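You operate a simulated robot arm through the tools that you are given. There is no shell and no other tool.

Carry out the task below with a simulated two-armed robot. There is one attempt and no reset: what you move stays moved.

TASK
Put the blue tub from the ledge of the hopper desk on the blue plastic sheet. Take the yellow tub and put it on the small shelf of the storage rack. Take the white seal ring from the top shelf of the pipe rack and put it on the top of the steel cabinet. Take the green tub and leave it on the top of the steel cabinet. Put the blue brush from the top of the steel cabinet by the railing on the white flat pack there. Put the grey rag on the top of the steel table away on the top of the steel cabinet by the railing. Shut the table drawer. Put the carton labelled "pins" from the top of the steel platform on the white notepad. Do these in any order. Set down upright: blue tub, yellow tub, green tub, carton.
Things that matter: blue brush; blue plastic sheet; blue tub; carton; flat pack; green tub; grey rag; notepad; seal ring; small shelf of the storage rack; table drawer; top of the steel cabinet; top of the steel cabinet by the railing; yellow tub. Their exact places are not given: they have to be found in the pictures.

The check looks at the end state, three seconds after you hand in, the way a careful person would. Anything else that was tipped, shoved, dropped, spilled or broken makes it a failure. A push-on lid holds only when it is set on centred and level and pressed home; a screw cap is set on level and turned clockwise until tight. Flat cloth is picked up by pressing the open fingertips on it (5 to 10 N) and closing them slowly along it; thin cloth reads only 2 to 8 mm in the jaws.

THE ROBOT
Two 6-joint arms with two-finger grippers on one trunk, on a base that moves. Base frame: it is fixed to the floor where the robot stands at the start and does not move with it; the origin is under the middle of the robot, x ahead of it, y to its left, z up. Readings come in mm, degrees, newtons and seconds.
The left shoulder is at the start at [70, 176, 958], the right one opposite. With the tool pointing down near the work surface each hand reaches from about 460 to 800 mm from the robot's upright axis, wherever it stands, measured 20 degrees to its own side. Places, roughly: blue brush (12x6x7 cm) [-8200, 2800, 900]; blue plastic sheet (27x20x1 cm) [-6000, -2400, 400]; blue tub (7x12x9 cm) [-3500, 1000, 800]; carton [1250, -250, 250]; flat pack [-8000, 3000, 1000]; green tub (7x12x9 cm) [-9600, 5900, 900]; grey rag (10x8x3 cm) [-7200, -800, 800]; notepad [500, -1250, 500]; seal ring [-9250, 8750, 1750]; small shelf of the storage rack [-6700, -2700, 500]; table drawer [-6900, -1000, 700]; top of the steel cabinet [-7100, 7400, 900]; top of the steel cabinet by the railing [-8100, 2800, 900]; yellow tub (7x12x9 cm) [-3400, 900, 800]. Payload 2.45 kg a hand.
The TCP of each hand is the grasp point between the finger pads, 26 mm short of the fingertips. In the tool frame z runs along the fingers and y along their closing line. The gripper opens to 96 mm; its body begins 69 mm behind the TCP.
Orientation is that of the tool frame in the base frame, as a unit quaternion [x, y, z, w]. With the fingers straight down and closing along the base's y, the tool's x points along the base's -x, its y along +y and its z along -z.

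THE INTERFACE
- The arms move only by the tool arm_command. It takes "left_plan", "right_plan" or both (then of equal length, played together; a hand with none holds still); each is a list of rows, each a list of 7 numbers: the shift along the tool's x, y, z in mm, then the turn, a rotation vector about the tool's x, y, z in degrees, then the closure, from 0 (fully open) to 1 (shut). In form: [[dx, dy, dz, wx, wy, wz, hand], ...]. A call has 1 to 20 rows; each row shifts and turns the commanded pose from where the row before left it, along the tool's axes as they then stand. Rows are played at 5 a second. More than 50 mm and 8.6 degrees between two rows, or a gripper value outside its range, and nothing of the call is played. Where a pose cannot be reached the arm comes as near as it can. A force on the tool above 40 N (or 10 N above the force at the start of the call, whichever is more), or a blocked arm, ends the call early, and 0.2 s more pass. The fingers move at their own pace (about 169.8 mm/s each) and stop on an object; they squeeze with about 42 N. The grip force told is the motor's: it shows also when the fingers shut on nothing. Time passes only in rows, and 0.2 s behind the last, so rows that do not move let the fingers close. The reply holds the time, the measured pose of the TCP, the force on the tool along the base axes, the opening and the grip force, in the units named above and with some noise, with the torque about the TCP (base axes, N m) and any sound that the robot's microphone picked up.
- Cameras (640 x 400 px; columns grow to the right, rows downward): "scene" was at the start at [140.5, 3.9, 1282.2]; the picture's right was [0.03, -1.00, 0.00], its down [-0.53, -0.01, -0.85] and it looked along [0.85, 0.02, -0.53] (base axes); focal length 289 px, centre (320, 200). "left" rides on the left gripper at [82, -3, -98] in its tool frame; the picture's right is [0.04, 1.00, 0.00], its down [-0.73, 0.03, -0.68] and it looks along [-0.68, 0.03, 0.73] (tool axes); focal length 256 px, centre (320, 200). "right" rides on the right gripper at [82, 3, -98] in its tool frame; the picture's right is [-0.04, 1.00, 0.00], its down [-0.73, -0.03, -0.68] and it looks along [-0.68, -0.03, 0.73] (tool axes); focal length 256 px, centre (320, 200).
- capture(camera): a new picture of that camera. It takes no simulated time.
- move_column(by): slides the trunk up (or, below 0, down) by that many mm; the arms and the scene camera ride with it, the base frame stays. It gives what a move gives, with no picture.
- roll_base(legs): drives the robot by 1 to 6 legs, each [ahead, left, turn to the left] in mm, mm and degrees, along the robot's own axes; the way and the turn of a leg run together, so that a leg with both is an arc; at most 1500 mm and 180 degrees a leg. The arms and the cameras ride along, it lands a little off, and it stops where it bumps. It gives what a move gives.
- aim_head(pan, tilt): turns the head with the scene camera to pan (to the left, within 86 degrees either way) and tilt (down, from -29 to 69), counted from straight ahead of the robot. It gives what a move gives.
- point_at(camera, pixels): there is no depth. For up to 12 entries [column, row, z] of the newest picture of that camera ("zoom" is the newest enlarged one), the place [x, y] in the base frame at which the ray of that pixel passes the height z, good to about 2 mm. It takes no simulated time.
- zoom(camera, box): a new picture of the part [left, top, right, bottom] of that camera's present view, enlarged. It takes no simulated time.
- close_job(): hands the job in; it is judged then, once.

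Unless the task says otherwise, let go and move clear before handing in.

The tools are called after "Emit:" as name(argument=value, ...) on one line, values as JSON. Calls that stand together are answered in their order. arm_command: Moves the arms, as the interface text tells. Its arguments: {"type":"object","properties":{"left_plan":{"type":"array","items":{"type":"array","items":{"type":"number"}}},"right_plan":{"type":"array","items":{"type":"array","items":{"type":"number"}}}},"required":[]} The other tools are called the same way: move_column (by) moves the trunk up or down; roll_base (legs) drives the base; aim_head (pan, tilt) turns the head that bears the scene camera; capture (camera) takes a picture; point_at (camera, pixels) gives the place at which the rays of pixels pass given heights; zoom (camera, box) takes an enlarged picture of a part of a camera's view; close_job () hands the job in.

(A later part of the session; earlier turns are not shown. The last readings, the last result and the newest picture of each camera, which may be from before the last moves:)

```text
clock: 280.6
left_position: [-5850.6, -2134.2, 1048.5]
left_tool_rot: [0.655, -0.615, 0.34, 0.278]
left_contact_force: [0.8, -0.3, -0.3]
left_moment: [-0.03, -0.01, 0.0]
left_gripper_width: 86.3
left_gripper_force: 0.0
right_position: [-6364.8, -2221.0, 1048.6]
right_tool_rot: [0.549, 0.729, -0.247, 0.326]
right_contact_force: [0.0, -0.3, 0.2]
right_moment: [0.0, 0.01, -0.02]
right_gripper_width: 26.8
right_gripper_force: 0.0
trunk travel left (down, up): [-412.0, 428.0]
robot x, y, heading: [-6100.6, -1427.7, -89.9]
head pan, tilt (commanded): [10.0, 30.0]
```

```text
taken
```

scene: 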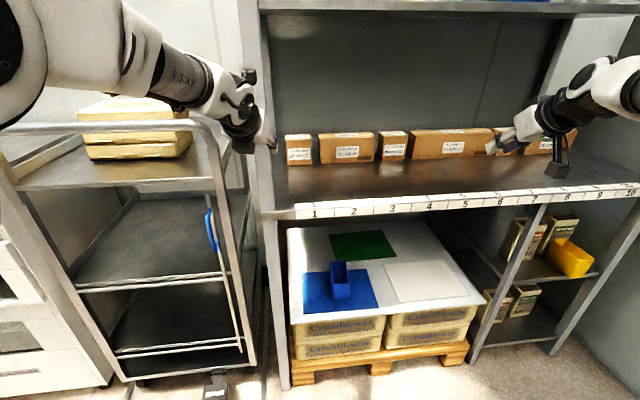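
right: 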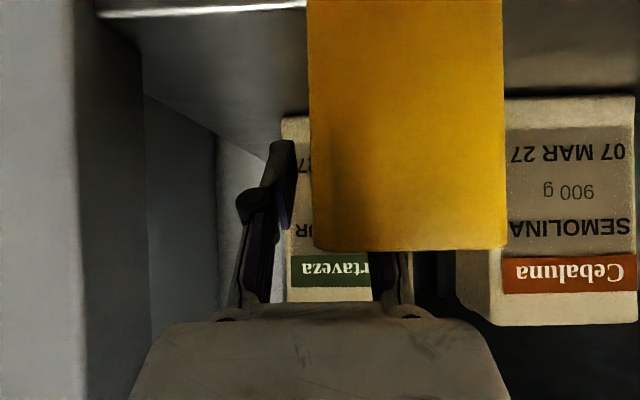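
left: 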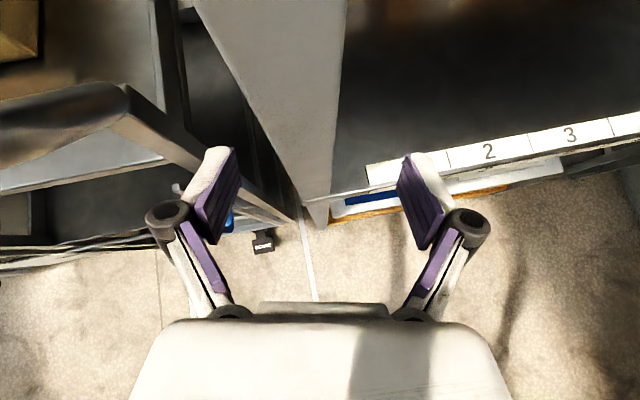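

Freed, with the force near zero. I'll back straight out 250 mm.

Emit:
roll_base(legs=[[-250, 0, 0]])

Emit:
capture(camera="scene")

Emit:
capture(camera="left")

```text
clock: 282.4
left_position: [-5849.5, -1885.4, 1047.5]
left_tool_rot: [0.655, -0.615, 0.339, 0.279]
left_contact_force: [0.1, 0.7, 0.5]
left_moment: [-0.01, -0.01, 0.0]
left_gripper_width: 86.1
left_gripper_force: 0.0
right_position: [-6365.1, -1972.9, 1049.2]
right_tool_rot: [0.548, 0.73, -0.246, 0.326]
right_contact_force: [0.1, 0.1, 0.5]
right_moment: [-0.03, 0.02, 0.01]
right_gripper_width: 27.0
right_gripper_force: 0.2
trunk travel left (down, up): [-412.0, 428.0]
robot x, y, heading: [-6100.6, -1179.8, -89.8]
head pan, tilt (commanded): [10.0, 30.0]
```

```text
taken
```

scene: 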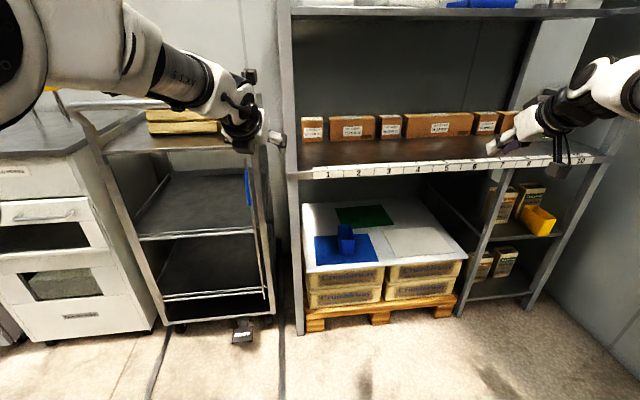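

```text
taken
```

left: 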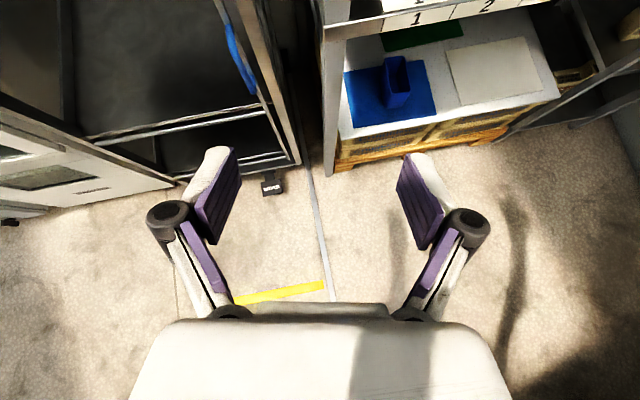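

The rack contents all stand. Now I move off to the north-east and turn to face the table with the open drawer.

Emit:
roll_base(legs=[[-700, 350, 0], [0, 0, -70]])

Emit:
aim_head(pan=0, tilt=25)

Emit:
capture(camera="scene")

```text
clock: 289.6
left_position: [-6315.9, -964.0, 1048.7]
left_tool_rot: [-0.196, 0.876, -0.125, -0.422]
left_contact_force: [0.3, 0.6, -0.3]
left_moment: [-0.01, 0.01, -0.01]
left_gripper_width: 86.5
left_gripper_force: 0.1
right_position: [-6586.7, -518.2, 1047.3]
right_tool_rot: [0.864, 0.295, -0.386, 0.131]
right_contact_force: [-0.1, -0.3, 0.0]
right_moment: [-0.01, -0.01, 0.04]
right_gripper_width: 27.0
right_gripper_force: 0.0
trunk travel left (down, up): [-412.0, 428.0]
robot x, y, heading: [-5753.5, -473.5, -158.1]
head pan, tilt (commanded): [10.0, 30.0]
```

```text
clock: 290.4
left_position: [-6316.4, -964.2, 1047.7]
left_tool_rot: [-0.195, 0.877, -0.124, -0.421]
left_contact_force: [0.0, 0.3, 0.1]
left_moment: [0.01, 0.01, -0.01]
left_gripper_width: 86.5
left_gripper_force: 0.0
right_position: [-6586.9, -518.7, 1047.6]
right_tool_rot: [0.864, 0.296, -0.387, 0.131]
right_contact_force: [0.3, 0.5, -0.2]
right_moment: [-0.02, 0.01, 0.01]
right_gripper_width: 27.0
right_gripper_force: 0.0
trunk travel left (down, up): [-412.0, 428.0]
robot x, y, heading: [-5755.4, -475.0, -157.9]
head pan, tilt (commanded): [0.0, 25.0]
```

```text
taken
```

scene: 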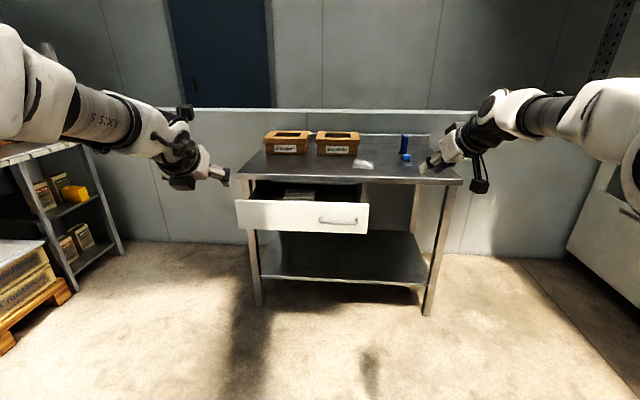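

The drawer front is at (303,215) and the grey rag at (363,164). I'll zoom to measure both.

Emit:
zoom(camera="scene", box=[220, 120, 480, 282])

Emit:
point_at(camera="scene", pixels=[[236, 200, 700], [369, 203, 700], [303, 202, 700], [237, 173, 800], [463, 181, 800], [363, 164, 800], [257, 305, 0], [428, 315, 0], [370, 130, 800]])

```text
2.46 times, centred on (350, 201) of scene
```

zoom: 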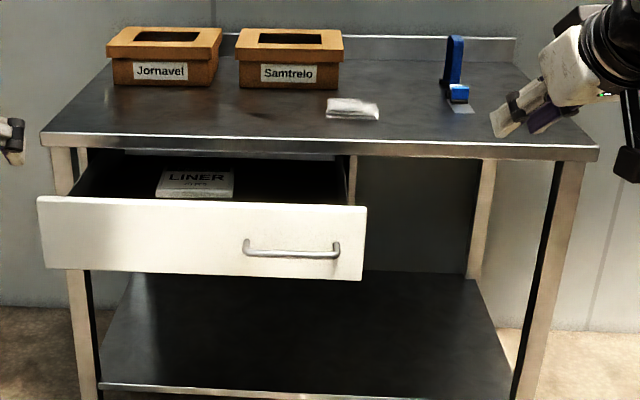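

```text
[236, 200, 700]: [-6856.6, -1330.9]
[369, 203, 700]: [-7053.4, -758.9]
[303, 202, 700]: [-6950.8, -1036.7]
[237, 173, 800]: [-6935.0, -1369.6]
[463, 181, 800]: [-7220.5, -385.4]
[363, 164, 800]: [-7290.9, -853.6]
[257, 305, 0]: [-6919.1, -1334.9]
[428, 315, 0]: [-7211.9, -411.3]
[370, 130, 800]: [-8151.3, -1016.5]
```

I need heights for the drawer and table, so I'll use trunk parallax again.

Emit:
move_column(by=-250)

Emit:
capture(camera="scene")

Emit:
zoom(camera="scene", box=[210, 40, 470, 202])

```text
clock: 292.9
left_position: [-6315.2, -964.2, 799.2]
left_tool_rot: [-0.196, 0.877, -0.125, -0.421]
left_contact_force: [-0.2, -0.4, -0.8]
left_moment: [0.0, -0.02, 0.01]
left_gripper_width: 86.4
left_gripper_force: 0.1
right_position: [-6586.8, -518.1, 798.1]
right_tool_rot: [0.864, 0.294, -0.387, 0.131]
right_contact_force: [-0.6, -0.1, -1.1]
right_moment: [-0.01, -0.03, 0.01]
right_gripper_width: 26.9
right_gripper_force: 0.0
trunk travel left (down, up): [-162.0, 678.0]
robot x, y, heading: [-5753.2, -471.7, -157.7]
head pan, tilt (commanded): [0.0, 25.0]
```

```text
taken
```

scene: 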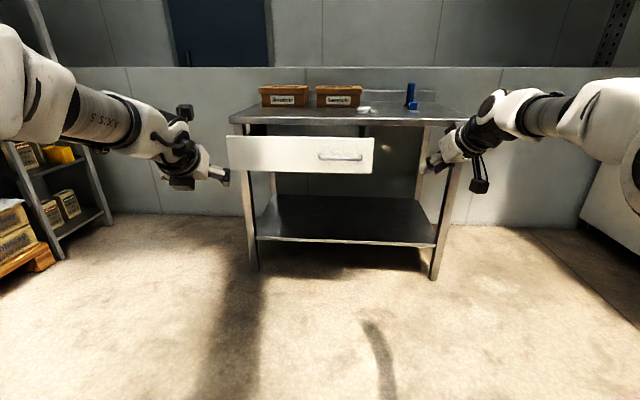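

```text
2.46 times, centred on (340, 121) of scene
```

zoom: 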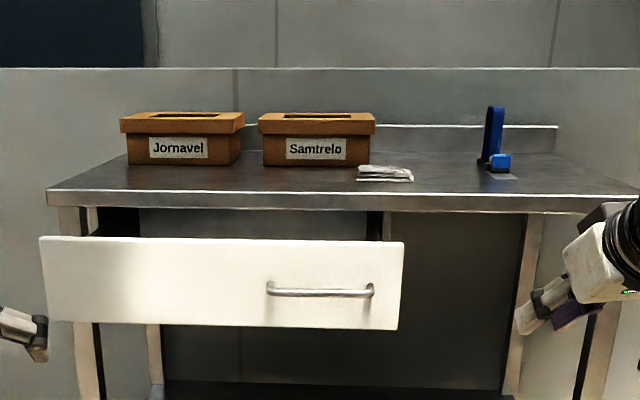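

The drawer front spans (-6705,-1215) to (-6868,-727) at z 648–775, about 235 mm open. The table top is at z≈803. I'll close the right fist, line up squarely with the drawer, and push its centre left of the handle.

Emit:
arm_command(right_plan=[[0, 0, 0, 5.75, 0, 5.2, 1], [0, 0, 0, 5.75, 0, 5.2, 1], [0, 0, 0, 0, 0, 0, 1]])

Emit:
roll_base(legs=[[250, 438, 0], [0, 0, -4.7]])

Emit:
move_column(by=-60)

Emit:
capture(camera="scene")

Emit:
capture(camera="right")

```text
clock: 293.7
left_position: [-6315.2, -963.9, 798.4]
left_tool_rot: [-0.196, 0.877, -0.125, -0.421]
left_contact_force: [0.6, -0.5, 0.9]
left_moment: [-0.01, 0.0, 0.01]
left_gripper_width: 86.5
left_gripper_force: 0.0
right_position: [-6587.4, -518.7, 798.7]
right_tool_rot: [0.896, 0.176, -0.401, 0.078]
right_contact_force: [0.1, -0.1, -0.3]
right_moment: [-0.02, -0.02, 0.01]
right_gripper_width: 0.2
right_gripper_force: 28.8
trunk travel left (down, up): [-162.0, 678.0]
robot x, y, heading: [-5752.5, -474.4, -157.8]
head pan, tilt (commanded): [0.0, 25.0]
```

```text
clock: 297.2
left_position: [-6422.9, -1415.1, 796.7]
left_tool_rot: [-0.16, 0.884, -0.107, -0.426]
left_contact_force: [0.1, 0.5, 0.3]
left_moment: [-0.01, 0.02, -0.01]
left_gripper_width: 86.3
left_gripper_force: 0.0
right_position: [-6656.0, -947.6, 798.0]
right_tool_rot: [0.902, 0.139, -0.404, 0.062]
right_contact_force: [0.3, 0.3, 0.4]
right_moment: [0.02, 0.02, 0.04]
right_gripper_width: 0.0
right_gripper_force: 28.3
trunk travel left (down, up): [-162.0, 678.0]
robot x, y, heading: [-5821.1, -971.0, -162.8]
head pan, tilt (commanded): [0.0, 25.0]
```

```text
clock: 298.2
left_position: [-6422.8, -1414.1, 738.3]
left_tool_rot: [-0.16, 0.884, -0.107, -0.426]
left_contact_force: [-0.4, -0.2, 0.3]
left_moment: [-0.02, 0.02, -0.04]
left_gripper_width: 86.3
left_gripper_force: 0.1
right_position: [-6656.9, -948.7, 737.6]
right_tool_rot: [0.902, 0.139, -0.403, 0.062]
right_contact_force: [0.0, 0.1, 0.0]
right_moment: [-0.01, 0.0, 0.03]
right_gripper_width: 0.0
right_gripper_force: 28.4
trunk travel left (down, up): [-102.0, 738.0]
robot x, y, heading: [-5819.4, -965.7, -162.8]
head pan, tilt (commanded): [0.0, 25.0]
```

```text
taken
```

scene: 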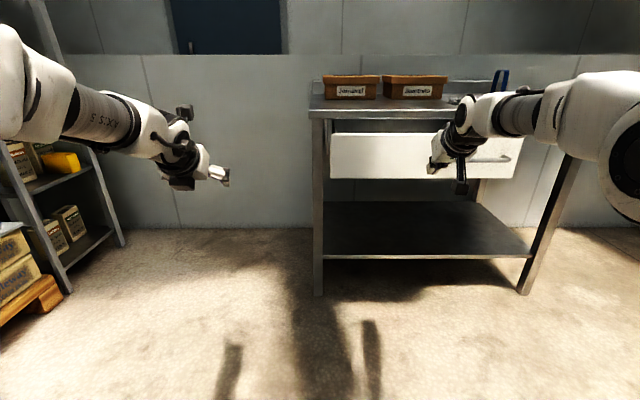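

```text
taken
```

right: 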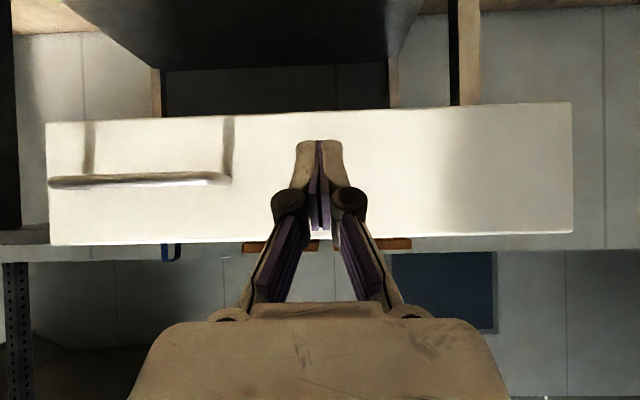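

The fist faces the drawer's centre, clear of the handle. I'll drive forward to push it in.

Emit:
roll_base(legs=[[120, 0, 0], [150, 0, 0]])

Emit:
capture(camera="scene")

Emit:
capture(camera="right")

```text
clock: 300.4
left_position: [-6686.8, -1495.0, 736.9]
left_tool_rot: [-0.158, 0.885, -0.106, -0.426]
left_contact_force: [0.0, -0.5, -0.3]
left_moment: [-0.02, 0.0, 0.03]
left_gripper_width: 86.6
left_gripper_force: 0.0
right_position: [-6919.5, -1026.4, 737.8]
right_tool_rot: [0.903, 0.138, -0.403, 0.062]
right_contact_force: [0.2, -0.1, -0.7]
right_moment: [0.03, 0.0, 0.0]
right_gripper_width: 0.0
right_gripper_force: 28.9
trunk travel left (down, up): [-102.0, 738.0]
robot x, y, heading: [-6084.1, -1048.5, -163.0]
head pan, tilt (commanded): [0.0, 25.0]
```

```text
taken
```

scene: 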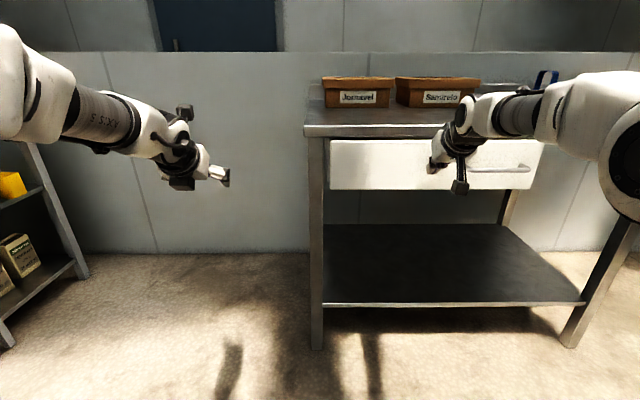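

```text
taken
```

right: 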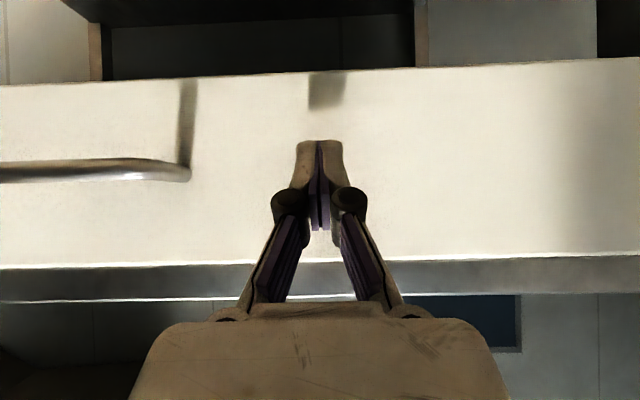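

I'll check whether the drawer is now flush with the table front.

Emit:
zoom(camera="scene", box=[290, 60, 590, 247])

Emit:
point_at(camera="scene", pixels=[[330, 140, 775], [544, 142, 775], [329, 189, 648], [304, 127, 803], [316, 349, 0], [570, 346, 0]])

```text
2.13 times, centred on (440, 154) of scene
```

zoom: 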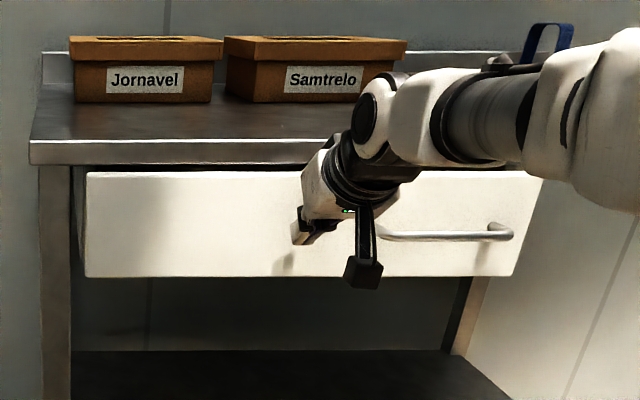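

```text
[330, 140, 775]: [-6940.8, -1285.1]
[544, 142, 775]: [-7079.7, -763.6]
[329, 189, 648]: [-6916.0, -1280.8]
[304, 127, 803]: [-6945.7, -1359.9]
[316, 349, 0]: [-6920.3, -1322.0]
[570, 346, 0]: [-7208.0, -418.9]
```

The drawer seems to have coasted nearly flush (face ≈ table front). I'll follow with the fist to press it fully home.

Emit:
roll_base(legs=[[50, 0, 0]])

Emit:
roll_base(legs=[[15, 0, 0]])

Emit:
roll_base(legs=[[12, 0, 0]])

Emit:
capture(camera="right")

```text
clock: 301.4
left_position: [-6729.7, -1505.2, 736.1]
left_tool_rot: [-0.159, 0.885, -0.107, -0.424]
left_contact_force: [-0.2, -0.9, 0.5]
left_moment: [-0.02, 0.01, 0.02]
left_gripper_width: 86.6
left_gripper_force: 0.0
right_position: [-6958.2, -1040.0, 735.4]
right_tool_rot: [0.905, 0.139, -0.398, 0.06]
right_contact_force: [2.2, 0.3, -1.0]
right_moment: [0.03, -0.03, 0.01]
right_gripper_width: 5.8
right_gripper_force: 28.0
trunk travel left (down, up): [-102.0, 738.0]
robot x, y, heading: [-6123.8, -1061.1, -162.6]
head pan, tilt (commanded): [0.0, 25.0]
stopped in leg 1: the force on the tool passed its limit at 78 N (the readings are from after the stop); the commanded pose is now the measured one
```

```text
clock: 302.2
left_position: [-6732.6, -1508.3, 738.2]
left_tool_rot: [-0.157, 0.885, -0.104, -0.426]
left_contact_force: [0.1, -1.0, -0.4]
left_moment: [-0.02, 0.02, 0.0]
left_gripper_width: 86.3
left_gripper_force: 0.0
right_position: [-6958.4, -1038.8, 736.5]
right_tool_rot: [0.907, 0.14, -0.393, 0.059]
right_contact_force: [16.4, 2.2, 5.5]
right_moment: [-0.01, 0.04, 0.09]
right_gripper_width: 6.1
right_gripper_force: 28.4
trunk travel left (down, up): [-102.0, 738.0]
robot x, y, heading: [-6132.1, -1066.0, -163.1]
head pan, tilt (commanded): [0.0, 25.0]
stopped in leg 1: the force on the tool passed its limit at 60 N (the readings are from after the stop); the commanded pose is now the measured one
```

```text
clock: 302.9
left_position: [-6735.3, -1507.7, 738.5]
left_tool_rot: [-0.158, 0.885, -0.105, -0.426]
left_contact_force: [-0.4, -0.4, -0.8]
left_moment: [-0.02, -0.05, 0.0]
left_gripper_width: 86.2
left_gripper_force: 0.1
right_position: [-6958.8, -1038.6, 736.2]
right_tool_rot: [0.909, 0.139, -0.389, 0.059]
right_contact_force: [20.5, 2.0, 8.3]
right_moment: [-0.02, 0.03, 0.12]
right_gripper_width: 5.6
right_gripper_force: 28.8
trunk travel left (down, up): [-102.0, 738.0]
robot x, y, heading: [-6134.7, -1065.6, -163.1]
head pan, tilt (commanded): [0.0, 25.0]
stopped in leg 1: the force on the tool passed its limit at 56 N (the readings are from after the stop); the commanded pose is now the measured one
```

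```text
taken
```

right: 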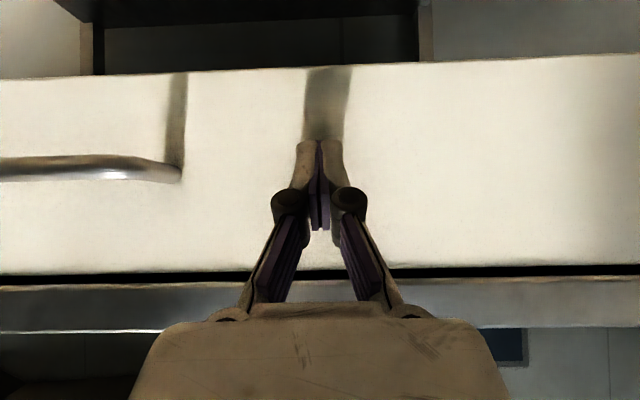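

The drawer is fully home, with the push meeting a hard stop. I'll back off, raise the trunk, and bring the right hand back to pointing down for the rag.

Emit:
roll_base(legs=[[-250, 0, 0]])

Emit:
move_column(by=260)

Emit:
arm_command(right_plan=[[30.1, 0, -33.4, 0, 8, 0, 0.5], [34.5, 0, -28.9, 0, 8, 0, 0.2], [38.2, 0, -23.8, 0, 8, 0, 0], [41.1, 0, -18.3, 0, 8, 0, 0], [43.3, 0, -12.4, 0, 8, 0, 0], [44.6, 0, -6.3, 0, 8, 0, 0], [0, 0, 0, 0, 0, 0, 0]])

Emit:
aim_head(pan=-5, tilt=35)

Emit:
capture(camera="scene")

Emit:
capture(camera="right")

```text
clock: 304.7
left_position: [-6500.8, -1435.6, 737.2]
left_tool_rot: [-0.157, 0.885, -0.106, -0.425]
left_contact_force: [-1.2, -0.3, -0.3]
left_moment: [0.0, -0.01, -0.01]
left_gripper_width: 86.5
left_gripper_force: 0.0
right_position: [-6723.8, -966.6, 732.7]
right_tool_rot: [0.909, 0.139, -0.388, 0.058]
right_contact_force: [0.4, -0.3, 0.2]
right_moment: [0.02, -0.03, 0.02]
right_gripper_width: 0.1
right_gripper_force: 28.5
trunk travel left (down, up): [-102.0, 738.0]
robot x, y, heading: [-5901.2, -993.5, -163.1]
head pan, tilt (commanded): [0.0, 25.0]
```

```text
clock: 307.4
left_position: [-6501.5, -1435.9, 996.9]
left_tool_rot: [-0.158, 0.885, -0.107, -0.425]
left_contact_force: [1.1, 0.1, 0.7]
left_moment: [0.03, -0.01, 0.0]
left_gripper_width: 86.4
left_gripper_force: 0.1
right_position: [-6723.9, -967.7, 992.9]
right_tool_rot: [0.91, 0.139, -0.387, 0.058]
right_contact_force: [1.0, -0.8, -0.4]
right_moment: [0.03, 0.04, 0.01]
right_gripper_width: 0.0
right_gripper_force: 28.6
trunk travel left (down, up): [-362.0, 478.0]
robot x, y, heading: [-5896.4, -995.1, -163.4]
head pan, tilt (commanded): [0.0, 25.0]
```

```text
clock: 309.0
left_position: [-6501.9, -1435.5, 996.0]
left_tool_rot: [-0.157, 0.886, -0.105, -0.424]
left_contact_force: [-0.3, -0.4, 0.3]
left_moment: [-0.02, 0.01, -0.01]
left_gripper_width: 86.3
left_gripper_force: 0.1
right_position: [-6468.8, -887.8, 1001.3]
right_tool_rot: [0.988, 0.151, 0.017, -0.004]
right_contact_force: [0.2, 0.2, -0.3]
right_moment: [-0.02, 0.02, 0.0]
right_gripper_width: 96.0
right_gripper_force: 0.1
trunk travel left (down, up): [-362.0, 478.0]
robot x, y, heading: [-5899.1, -996.0, -163.0]
head pan, tilt (commanded): [0.0, 25.0]
```

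```text
clock: 309.7
left_position: [-6501.0, -1436.1, 995.7]
left_tool_rot: [-0.157, 0.886, -0.106, -0.424]
left_contact_force: [-0.2, 0.3, 0.3]
left_moment: [0.02, -0.01, -0.01]
left_gripper_width: 86.4
left_gripper_force: 0.2
right_position: [-6468.4, -887.5, 1001.3]
right_tool_rot: [0.988, 0.151, 0.016, -0.003]
right_contact_force: [-0.5, -0.4, -0.1]
right_moment: [-0.03, 0.01, 0.01]
right_gripper_width: 95.8
right_gripper_force: 0.0
trunk travel left (down, up): [-362.0, 478.0]
robot x, y, heading: [-5897.7, -996.9, -163.3]
head pan, tilt (commanded): [-5.0, 35.0]
```

```text
taken
```

scene: 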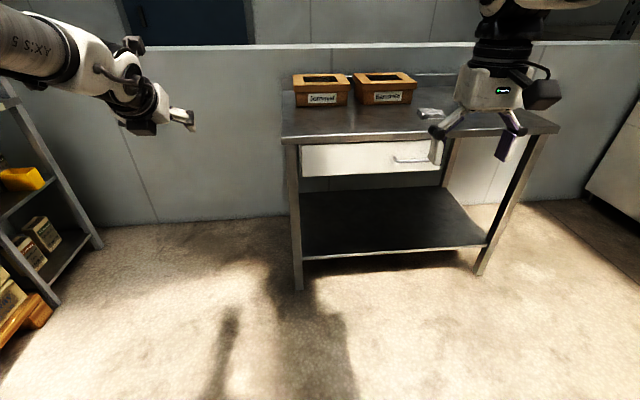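

```text
taken
```

right: 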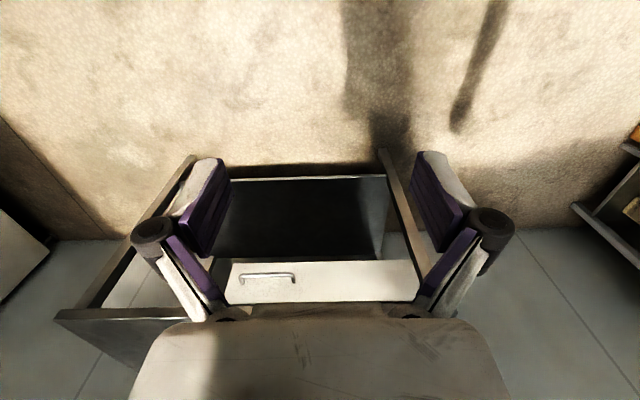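

The drawer is shut. The rag is at about (-7285,-852). I'll raise a bit, drive up to the table and hover the right hand over the rag.

Emit:
move_column(by=80)

Emit:
roll_base(legs=[[540, -297, 0]])

Emit:
aim_head(pan=-10, tilt=45)

Emit:
capture(camera="scene")

Emit:
capture(camera="right")

```text
clock: 310.9
left_position: [-6500.7, -1436.2, 1076.7]
left_tool_rot: [-0.157, 0.885, -0.106, -0.425]
left_contact_force: [0.3, 0.5, -0.2]
left_moment: [-0.01, 0.06, -0.02]
left_gripper_width: 86.8
left_gripper_force: 0.0
right_position: [-6468.8, -888.4, 1081.1]
right_tool_rot: [0.988, 0.15, 0.016, -0.003]
right_contact_force: [0.3, -0.3, -0.2]
right_moment: [-0.02, 0.03, -0.02]
right_gripper_width: 95.9
right_gripper_force: 0.0
trunk travel left (down, up): [-442.0, 398.0]
robot x, y, heading: [-5895.8, -995.7, -163.0]
head pan, tilt (commanded): [-5.0, 35.0]
```

```text
clock: 314.4
left_position: [-7106.8, -1310.3, 1075.4]
left_tool_rot: [-0.158, 0.885, -0.106, -0.424]
left_contact_force: [-0.6, -0.6, 0.3]
left_moment: [0.0, -0.01, -0.01]
left_gripper_width: 86.5
left_gripper_force: 0.1
right_position: [-7076.7, -762.9, 1082.1]
right_tool_rot: [0.988, 0.152, 0.015, -0.004]
right_contact_force: [0.1, -0.9, -0.5]
right_moment: [0.02, 0.0, 0.02]
right_gripper_width: 96.0
right_gripper_force: 0.3
trunk travel left (down, up): [-442.0, 398.0]
robot x, y, heading: [-6503.8, -868.6, -163.2]
head pan, tilt (commanded): [-5.0, 35.0]
```

```text
clock: 315.1
left_position: [-7105.6, -1311.1, 1075.6]
left_tool_rot: [-0.158, 0.885, -0.106, -0.424]
left_contact_force: [0.5, 0.4, -0.4]
left_moment: [0.02, 0.02, -0.02]
left_gripper_width: 86.5
left_gripper_force: 0.2
right_position: [-7076.2, -762.2, 1081.3]
right_tool_rot: [0.988, 0.151, 0.015, -0.003]
right_contact_force: [-0.5, -0.1, 0.4]
right_moment: [0.01, 0.0, 0.03]
right_gripper_width: 96.2
right_gripper_force: 0.1
trunk travel left (down, up): [-442.0, 398.0]
robot x, y, heading: [-6503.4, -871.0, -163.0]
head pan, tilt (commanded): [-10.0, 45.0]
```

```text
taken
```

scene: 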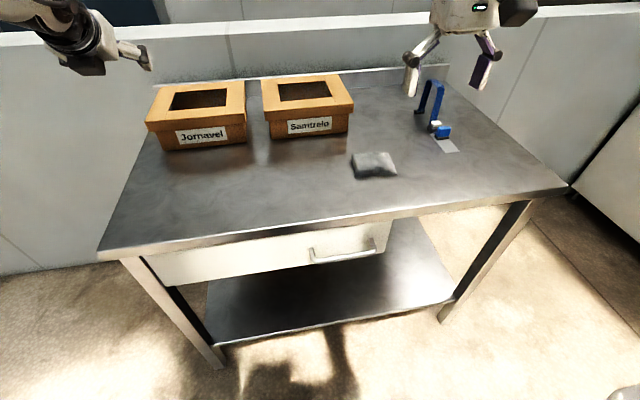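

```text
taken
```

right: 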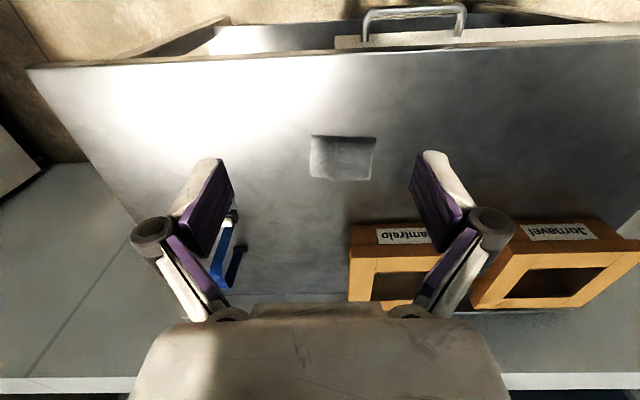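

The rag shows at scene (374,165) and right camera (342,158). I'll zoom and measure.

Emit:
zoom(camera="scene", box=[320, 120, 480, 220])

Emit:
point_at(camera="zoom", pixels=[[124, 134, 820], [262, 126, 820], [308, 214, 820], [150, 232, 820], [210, 180, 820]])

Emit:
zoom(camera="right", box=[260, 110, 420, 210])

Emit:
point_at(camera="zoom", pixels=[[202, 98, 820], [463, 106, 820], [447, 280, 820], [195, 265, 820], [330, 190, 820]])

```text
4.00 times, centred on (400, 170) of scene
```

zoom: 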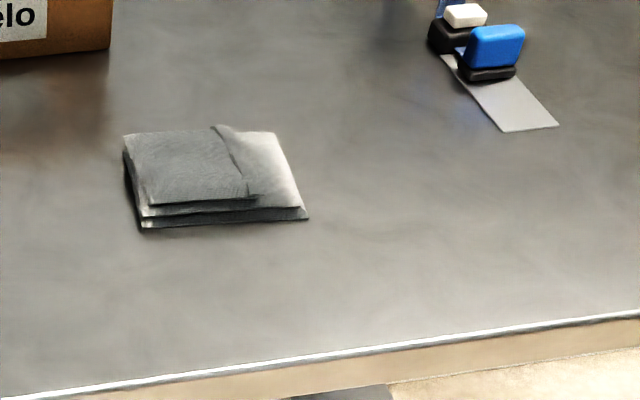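

```text
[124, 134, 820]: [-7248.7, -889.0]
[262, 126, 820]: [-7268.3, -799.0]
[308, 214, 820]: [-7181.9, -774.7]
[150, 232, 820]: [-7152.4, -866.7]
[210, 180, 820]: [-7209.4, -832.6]
```

```text
4.00 times, centred on (340, 160) of right
```

zoom: 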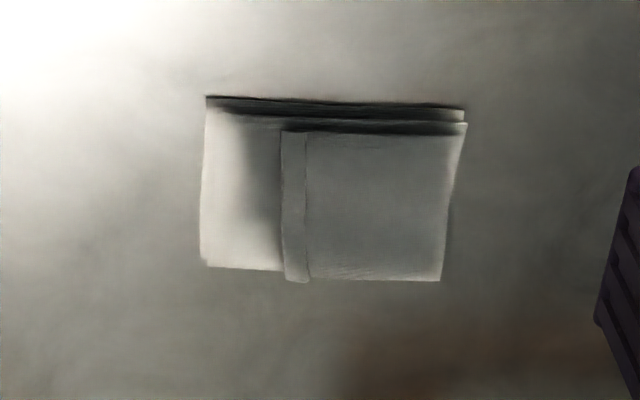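

```text
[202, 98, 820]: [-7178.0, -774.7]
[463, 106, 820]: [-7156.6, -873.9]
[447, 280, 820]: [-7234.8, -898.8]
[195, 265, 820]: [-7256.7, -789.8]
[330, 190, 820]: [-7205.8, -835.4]
```

The rag centre is (-7207,-834), its short side (82 mm) lying along my forward direction. I'll move over it, turn the hand a quarter so it closes along the short side, and come down part way.

Emit:
arm_command(right_plan=[[-36.2, 7, 0, 0, 0, 0, 0], [-36.2, 7, 0, 0, 0, 0, 0], [-36.2, 7, 0, 0, 0, 0, 0], [-36.2, 7, 0, 0, 0, 0, 0], [0, 0, 0, 0, 0, -8.2, 0], [0, 0, 0, 0, 0, -8.2, 0], [0, 0, 0, 0, 0, -8.2, 0], [0, 0, 0, 0, 0, -8.2, 0], [0, 0, 0, 0, 0, -8.2, 0], [0, 0, 0, 0, 0, -8.2, 0], [0, 0, 0, 0, 0, -8.2, 0], [0, 0, 0, 0, 0, -8.2, 0], [0, 0, 0, 0, 0, -8.2, 0], [0, 0, 0, 0, 0, -8.2, 0], [0, 0, 0, 0, 0, -8, 0], [0, 0, 45, 0, 0, 0, 0], [0, 0, 45, 0, 0, 0, 0], [0, 0, 0, 0, 0, 0, 0]])

Emit:
capture(camera="right")

Emit:
capture(camera="scene")

```text
clock: 318.9
left_position: [-7105.7, -1309.9, 1076.8]
left_tool_rot: [-0.158, 0.885, -0.106, -0.425]
left_contact_force: [0.4, 0.0, -0.2]
left_moment: [0.0, 0.0, 0.0]
left_gripper_width: 86.2
left_gripper_force: 0.0
right_position: [-7202.2, -829.5, 986.9]
right_tool_rot: [0.591, 0.807, 0.013, 0.008]
right_contact_force: [0.6, 0.4, -0.8]
right_moment: [0.01, 0.03, -0.01]
right_gripper_width: 96.2
right_gripper_force: 0.0
trunk travel left (down, up): [-442.0, 398.0]
robot x, y, heading: [-6502.3, -867.3, -162.8]
head pan, tilt (commanded): [-10.0, 45.0]
```

```text
taken
```

right: 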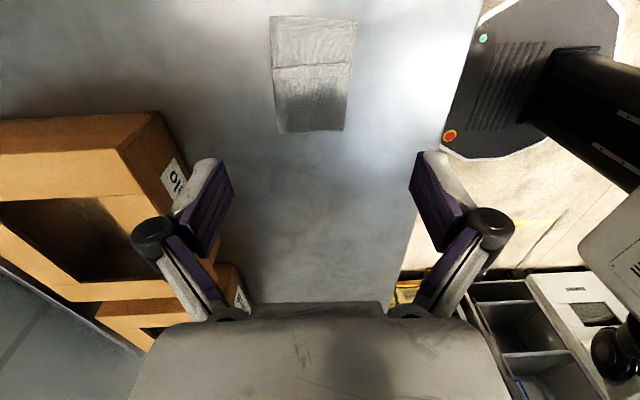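

```text
taken
```

scene: 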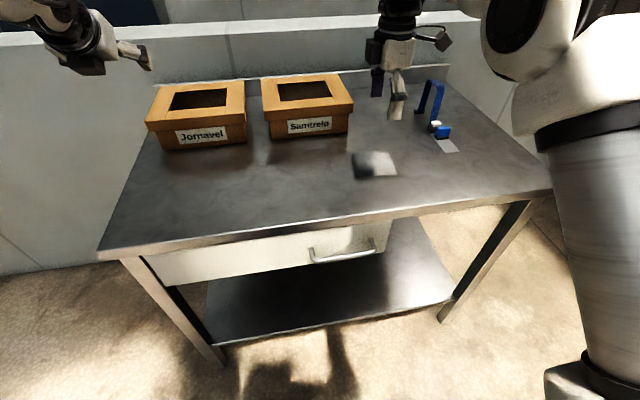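

Emit:
point_at(camera="right", pixels=[[270, 15, 825], [358, 21, 825], [345, 131, 825], [280, 133, 825], [313, 75, 825]])

```text
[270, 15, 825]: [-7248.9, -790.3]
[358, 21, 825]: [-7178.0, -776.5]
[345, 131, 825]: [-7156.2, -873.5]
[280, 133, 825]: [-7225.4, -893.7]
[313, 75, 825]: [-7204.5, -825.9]
```

The rag is centred within 4 mm. I'll level the hand, go down until the fingertips nearly touch the table, then close.

Emit:
arm_command(right_plan=[[-4, 0, 0, 1.7, 0, 0, 0], [0, 0, 45, 0, 0, 0, 0], [0, 0, 45, 0, 0, 0, 0], [0, 0, 45, 0, 0, 0, 0], [0, 0, 15, 0, 0, 0, 0], [0, 0, 0, 0, 0, 0, 0]])

Emit:
capture(camera="right")

Emit:
zoom(camera="scene", box=[300, 80, 460, 180])

```text
clock: 320.3
left_position: [-7106.6, -1310.7, 1076.3]
left_tool_rot: [-0.158, 0.885, -0.106, -0.425]
left_contact_force: [0.7, -0.1, -1.4]
left_moment: [0.03, 0.02, 0.0]
left_gripper_width: 86.4
left_gripper_force: 0.0
right_position: [-7200.0, -836.1, 838.4]
right_tool_rot: [0.591, 0.807, 0.002, 0.0]
right_contact_force: [-0.4, -0.4, -0.9]
right_moment: [-0.01, -0.01, 0.03]
right_gripper_width: 95.9
right_gripper_force: 0.1
trunk travel left (down, up): [-442.0, 398.0]
robot x, y, heading: [-6503.6, -866.0, -162.8]
head pan, tilt (commanded): [-10.0, 45.0]
```

```text
taken
```

right: 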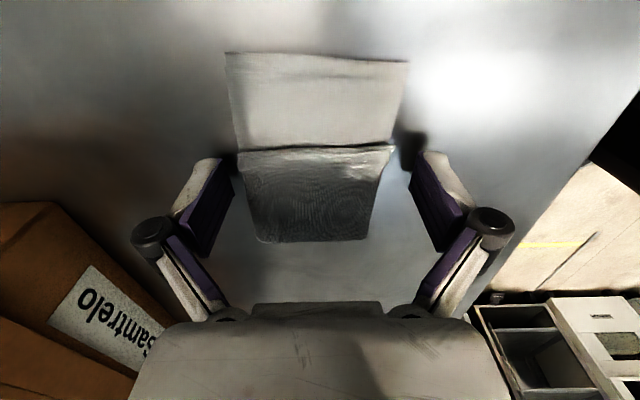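

```text
4.00 times, centred on (380, 130) of scene
```

zoom: 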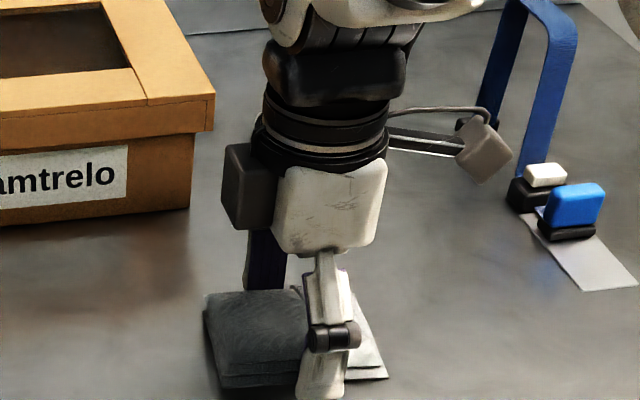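

The fingers straddle the rag. I'll lower a few mm more while watching force, then close slowly.

Emit:
arm_command(right_plan=[[0, 0, 4, 0, 0, 0, 0], [0, 0, 0, 0, 0, 0, 0]])

Emit:
arm_command(right_plan=[[0, 0, 3, 0, 0, 0, 0], [0, 0, 0, 0, 0, 0, 0]])

```text
clock: 320.9
left_position: [-7106.9, -1311.0, 1075.8]
left_tool_rot: [-0.158, 0.885, -0.106, -0.425]
left_contact_force: [-0.2, -0.3, -0.2]
left_moment: [0.02, 0.0, -0.02]
left_gripper_width: 86.5
left_gripper_force: 0.0
right_position: [-7200.8, -835.4, 834.2]
right_tool_rot: [0.591, 0.806, 0.002, 0.0]
right_contact_force: [0.1, 0.2, 1.1]
right_moment: [-0.02, -0.02, 0.0]
right_gripper_width: 96.1
right_gripper_force: 0.1
trunk travel left (down, up): [-442.0, 398.0]
robot x, y, heading: [-6503.1, -868.6, -162.8]
head pan, tilt (commanded): [-10.0, 45.0]
```

```text
clock: 321.5
left_position: [-7106.9, -1311.6, 1076.2]
left_tool_rot: [-0.158, 0.885, -0.106, -0.424]
left_contact_force: [-0.6, 0.8, 1.0]
left_moment: [-0.02, 0.01, -0.02]
left_gripper_width: 86.4
left_gripper_force: 0.0
right_position: [-7200.1, -835.2, 830.8]
right_tool_rot: [0.591, 0.806, 0.002, -0.001]
right_contact_force: [0.6, 0.6, 1.1]
right_moment: [-0.04, 0.02, 0.0]
right_gripper_width: 95.9
right_gripper_force: 0.0
trunk travel left (down, up): [-442.0, 398.0]
robot x, y, heading: [-6510.7, -869.4, -163.4]
head pan, tilt (commanded): [-10.0, 45.0]
```

Emit:
arm_command(right_plan=[[0, 0, 0, 0, 0, 0, 0.15], [0, 0, 0, 0, 0, 0, 0.25], [0, 0, 0, 0, 0, 0, 0.35], [0, 0, 0, 0, 0, 0, 0.5], [0, 0, 0, 0, 0, 0, 0.65], [0, 0, 0, 0, 0, 0, 0.8], [0, 0, 0, 0, 0, 0, 1], [0, 0, 0, 0, 0, 0, 1]])

Emit:
capture(camera="right")

```text
clock: 321.9
left_position: [-7104.8, -1310.4, 1077.0]
left_tool_rot: [-0.157, 0.885, -0.105, -0.426]
left_contact_force: [-1.6, -0.3, -0.8]
left_moment: [0.01, 0.01, 0.0]
left_gripper_width: 86.3
left_gripper_force: 0.0
right_position: [-7199.0, -835.2, 836.2]
right_tool_rot: [0.591, 0.806, 0.001, -0.001]
right_contact_force: [6.7, -1.5, 20.9]
right_moment: [0.08, -0.8, -0.18]
right_gripper_width: 81.2
right_gripper_force: 7.1
trunk travel left (down, up): [-442.0, 398.0]
robot x, y, heading: [-6504.1, -868.7, -162.7]
head pan, tilt (commanded): [-10.0, 45.0]
stopped in row 2 (right hand): the force on the tool passed its limit at 48 N (the readings are from after the stop); the commanded pose is now the measured one
```

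```text
taken
```

right: 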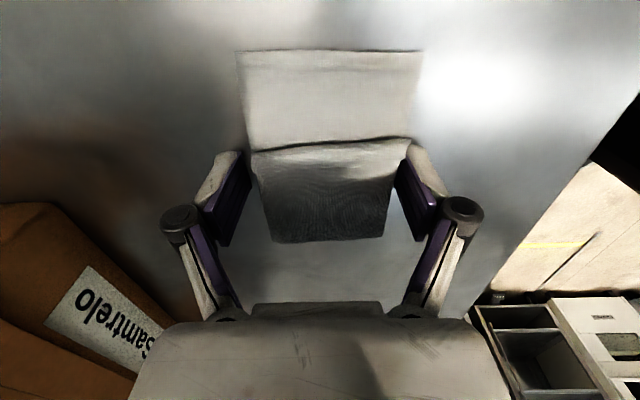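

Closing made the fingertips press down on the table. I'll rise 7 mm and close again in smaller steps.

Emit:
arm_command(right_plan=[[0, 0, -7, 0, 0, 0, 0.15], [0, 0, 0, 0, 0, 0, 0.15], [0, 0, 0, 0, 0, 0, 0.25], [0, 0, 0, 0, 0, 0, 0.25]])

Emit:
arm_command(right_plan=[[0, 0, 0, 0, 0, 0, 0.35], [0, 0, 0, 0, 0, 0, 0.45], [0, 0, 0, 0, 0, 0, 0.55], [0, 0, 0, 0, 0, 0, 0.7], [0, 0, 0, 0, 0, 0, 0.85], [0, 0, 0, 0, 0, 0, 0.95]])

Emit:
capture(camera="right")

```text
clock: 322.9
left_position: [-7107.5, -1309.5, 1076.5]
left_tool_rot: [-0.158, 0.886, -0.106, -0.424]
left_contact_force: [0.4, 0.3, 0.3]
left_moment: [-0.04, 0.02, 0.0]
left_gripper_width: 86.5
left_gripper_force: 0.2
right_position: [-7200.7, -835.3, 840.1]
right_tool_rot: [0.592, 0.806, 0.001, 0.0]
right_contact_force: [-0.3, -0.2, -0.7]
right_moment: [0.02, -0.02, 0.0]
right_gripper_width: 72.6
right_gripper_force: 0.7
trunk travel left (down, up): [-442.0, 398.0]
robot x, y, heading: [-6507.2, -871.3, -163.0]
head pan, tilt (commanded): [-10.0, 45.0]
```

```text
clock: 324.3
left_position: [-7107.2, -1311.8, 1075.1]
left_tool_rot: [-0.158, 0.886, -0.106, -0.424]
left_contact_force: [0.7, -0.4, 0.5]
left_moment: [-0.01, 0.0, 0.01]
left_gripper_width: 86.5
left_gripper_force: 0.1
right_position: [-7199.3, -834.8, 840.7]
right_tool_rot: [0.592, 0.806, 0.002, 0.0]
right_contact_force: [-0.7, -0.2, 1.3]
right_moment: [0.0, -0.02, -0.1]
right_gripper_width: 71.2
right_gripper_force: 41.9
trunk travel left (down, up): [-442.0, 398.0]
robot x, y, heading: [-6502.1, -866.2, -163.1]
head pan, tilt (commanded): [-10.0, 45.0]
```

```text
taken
```

right: 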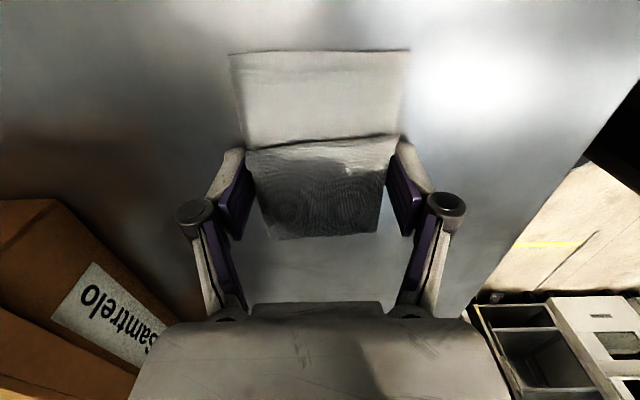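

The rag is gripped like a block, 71 mm at 42 N. I'll lift.

Emit:
arm_command(right_plan=[[0, 0, -20, 0, 0, 0, 0.95], [0, 0, -40, 0, 0, 0, 0.95], [0, 0, -45, 0, 0, 0, 0.95], [0, 0, -45, 0, 0, 0, 0.95], [0, 0, -45, 0, 0, 0, 0.95], [0, 0, 0, 0, 0, 0, 0.95]])

Emit:
capture(camera="right")

Emit:
capture(camera="scene")

```text
clock: 325.7
left_position: [-7107.0, -1310.4, 1075.6]
left_tool_rot: [-0.158, 0.885, -0.106, -0.425]
left_contact_force: [0.1, -0.2, -0.3]
left_moment: [-0.01, 0.0, 0.02]
left_gripper_width: 86.6
left_gripper_force: 0.0
right_position: [-7201.3, -836.6, 1036.1]
right_tool_rot: [0.592, 0.806, 0.002, 0.0]
right_contact_force: [-0.2, -0.5, -0.6]
right_moment: [0.02, -0.01, 0.0]
right_gripper_width: 71.2
right_gripper_force: 41.8
trunk travel left (down, up): [-442.0, 398.0]
robot x, y, heading: [-6507.3, -870.4, -163.1]
head pan, tilt (commanded): [-10.0, 45.0]
```

```text
taken
```

right: 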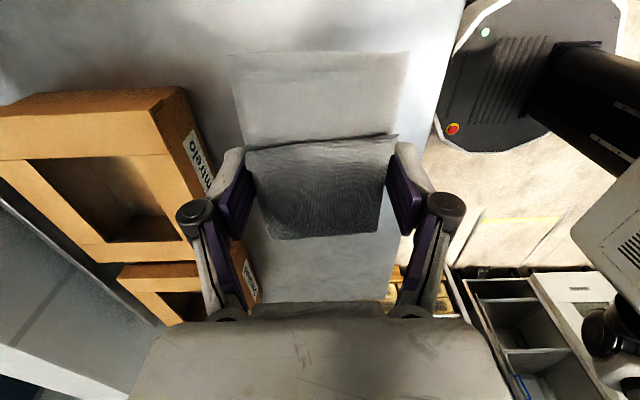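

```text
taken
```

scene: 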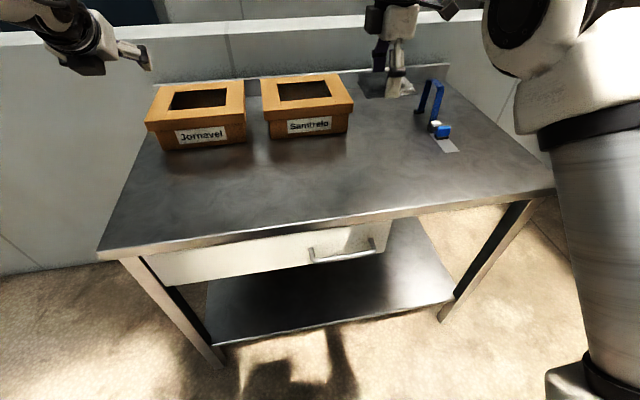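

The rag is held. I'll back off from the table, tuck both arms in with the left hand pointing down again, and then look for the way round to the cabinet by the railing.

Emit:
roll_base(legs=[[-600, 0, 0]])

Emit:
arm_command(left_plan=[[-26.8, 0, -29.7, 0, -8, 0, 0], [-30.6, 0, -25.7, 0, -8, 0, 0], [-33.9, 0, -21.2, 0, -8, 0, 0], [-36.5, 0, -16.3, 0, -8, 0, 0], [-38.5, 0, -11, 0, -8, 0, 0], [-39.6, 0, -5.6, 0, -8, 0, 0], [0, 0, 0, 0, 0, 0, 0]], right_plan=[[0, 45, 0, 0, 0, 0, 0.95], [0, 45, 0, 0, 0, 0, 0.95], [0, 45, 0, 0, 0, 0, 0.95], [0, 45, 0, 0, 0, 0, 0.95], [0, 0, 0, 0, 0, 0, 0.95], [0, 0, 0, 0, 0, 0, 0.95], [0, 0, 0, 0, 0, 0, 0.95]])

Emit:
aim_head(pan=-80, tilt=10)

Emit:
capture(camera="scene")

```text
clock: 329.1
left_position: [-6536.9, -1131.8, 1075.9]
left_tool_rot: [-0.152, 0.886, -0.104, -0.425]
left_contact_force: [0.4, 0.4, 0.3]
left_moment: [-0.02, 0.02, -0.02]
left_gripper_width: 86.6
left_gripper_force: 0.1
right_position: [-6622.9, -657.4, 1035.8]
right_tool_rot: [0.596, 0.803, 0.002, 0.001]
right_contact_force: [0.2, -0.2, 0.1]
right_moment: [-0.05, 0.03, 0.01]
right_gripper_width: 71.0
right_gripper_force: 42.0
trunk travel left (down, up): [-442.0, 398.0]
robot x, y, heading: [-5929.7, -697.1, -163.7]
head pan, tilt (commanded): [-10.0, 45.0]
```

```text
clock: 330.7
left_position: [-6295.5, -1140.9, 1007.1]
left_tool_rot: [-0.182, 0.982, -0.032, -0.026]
left_contact_force: [-0.5, 0.0, -1.5]
left_moment: [0.0, -0.01, -0.02]
left_gripper_width: 96.3
left_gripper_force: 0.0
left hand out of reach, approached as far as the arm can: row 1, 2, 3, 4, 5, 6
right_position: [-6452.4, -606.1, 1038.3]
right_tool_rot: [0.596, 0.803, 0.002, 0.001]
right_contact_force: [-1.0, 0.1, 0.1]
right_moment: [-0.04, 0.0, 0.03]
right_gripper_width: 70.9
right_gripper_force: 42.0
trunk travel left (down, up): [-442.0, 398.0]
robot x, y, heading: [-5927.9, -694.0, -163.7]
head pan, tilt (commanded): [-10.0, 45.0]
```

```text
clock: 332.1
left_position: [-6294.5, -1140.9, 1007.8]
left_tool_rot: [-0.182, 0.982, -0.032, -0.026]
left_contact_force: [-0.3, 0.0, -0.1]
left_moment: [0.01, 0.01, -0.03]
left_gripper_width: 95.8
left_gripper_force: 0.1
right_position: [-6451.8, -605.7, 1039.4]
right_tool_rot: [0.596, 0.803, 0.002, 0.001]
right_contact_force: [-0.4, 0.5, 0.2]
right_moment: [-0.01, 0.0, 0.0]
right_gripper_width: 70.8
right_gripper_force: 41.9
trunk travel left (down, up): [-442.0, 398.0]
robot x, y, heading: [-5930.2, -696.6, -163.7]
head pan, tilt (commanded): [-80.0, 10.0]
```

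```text
taken
```

scene: 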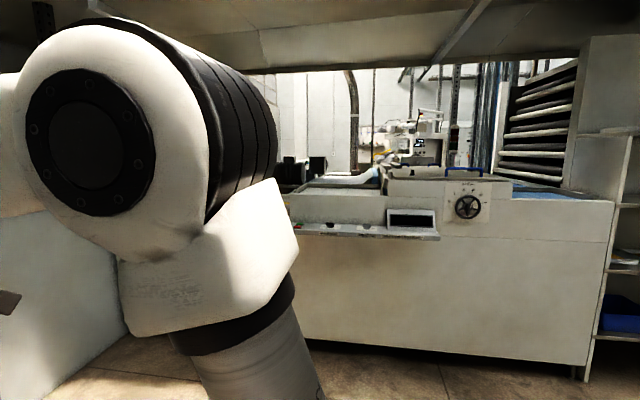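

A machine line closes the north side here, so I must go round by the east. I'll turn and drive back along the corridor.

Emit:
roll_base(legs=[[0, 0, 163.7], [815, 48, 0], [815, 48, 0], [1000, 0, 0], [1000, 0, 0]])

Emit:
aim_head(pan=60, tilt=15)

Emit:
capture(camera="scene")

Emit:
aim_head(pan=0, tilt=15)

Emit:
capture(camera="scene")

```text
clock: 356.7
left_position: [-1858.8, -164.0, 1007.5]
left_tool_rot: [0.997, 0.061, 0.031, -0.029]
left_contact_force: [0.0, 0.1, 0.1]
left_moment: [-0.04, 0.05, -0.02]
left_gripper_width: 96.2
left_gripper_force: 0.1
right_position: [-1837.1, -722.6, 1039.5]
right_tool_rot: [0.724, -0.69, 0.0, 0.002]
right_contact_force: [-0.1, -0.1, -0.6]
right_moment: [0.0, 0.0, -0.04]
right_gripper_width: 70.8
right_gripper_force: 42.5
trunk travel left (down, up): [-442.0, 398.0]
robot x, y, heading: [-2319.0, -509.1, 2.5]
head pan, tilt (commanded): [-80.0, 10.0]
```

```text
clock: 358.9
left_position: [-1859.1, -166.0, 1007.4]
left_tool_rot: [0.997, 0.061, 0.03, -0.029]
left_contact_force: [0.4, -0.7, -0.7]
left_moment: [-0.02, 0.03, -0.01]
left_gripper_width: 95.9
left_gripper_force: 0.0
right_position: [-1837.3, -722.0, 1039.3]
right_tool_rot: [0.724, -0.69, 0.0, 0.002]
right_contact_force: [-0.4, 0.6, -0.4]
right_moment: [0.03, -0.01, -0.03]
right_gripper_width: 71.0
right_gripper_force: 42.0
trunk travel left (down, up): [-442.0, 398.0]
robot x, y, heading: [-2320.5, -508.1, 2.5]
head pan, tilt (commanded): [60.0, 15.0]
```

```text
taken
```

scene: 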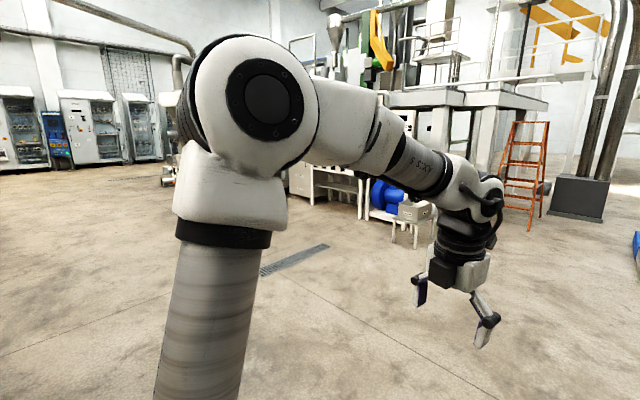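

```text
clock: 360.2
left_position: [-1859.2, -164.3, 1007.3]
left_tool_rot: [0.997, 0.061, 0.031, -0.029]
left_contact_force: [-0.8, -0.7, 0.1]
left_moment: [0.04, 0.01, -0.01]
left_gripper_width: 96.0
left_gripper_force: 0.0
right_position: [-1837.4, -721.0, 1039.2]
right_tool_rot: [0.724, -0.69, -0.001, 0.002]
right_contact_force: [-0.4, -0.1, -1.2]
right_moment: [-0.03, -0.03, 0.04]
right_gripper_width: 70.8
right_gripper_force: 41.9
trunk travel left (down, up): [-442.0, 398.0]
robot x, y, heading: [-2321.6, -509.7, 2.4]
head pan, tilt (commanded): [0.0, 15.0]
```

```text
taken
```

scene: 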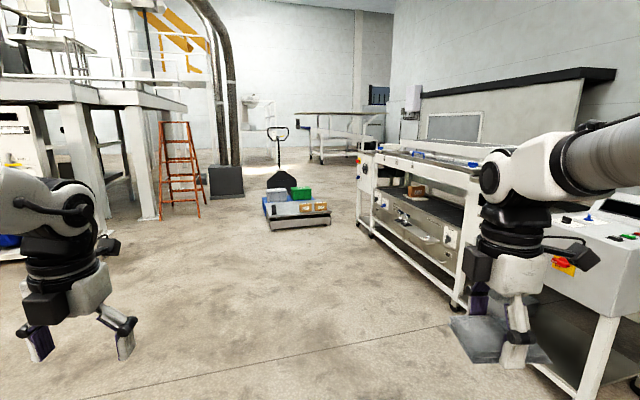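

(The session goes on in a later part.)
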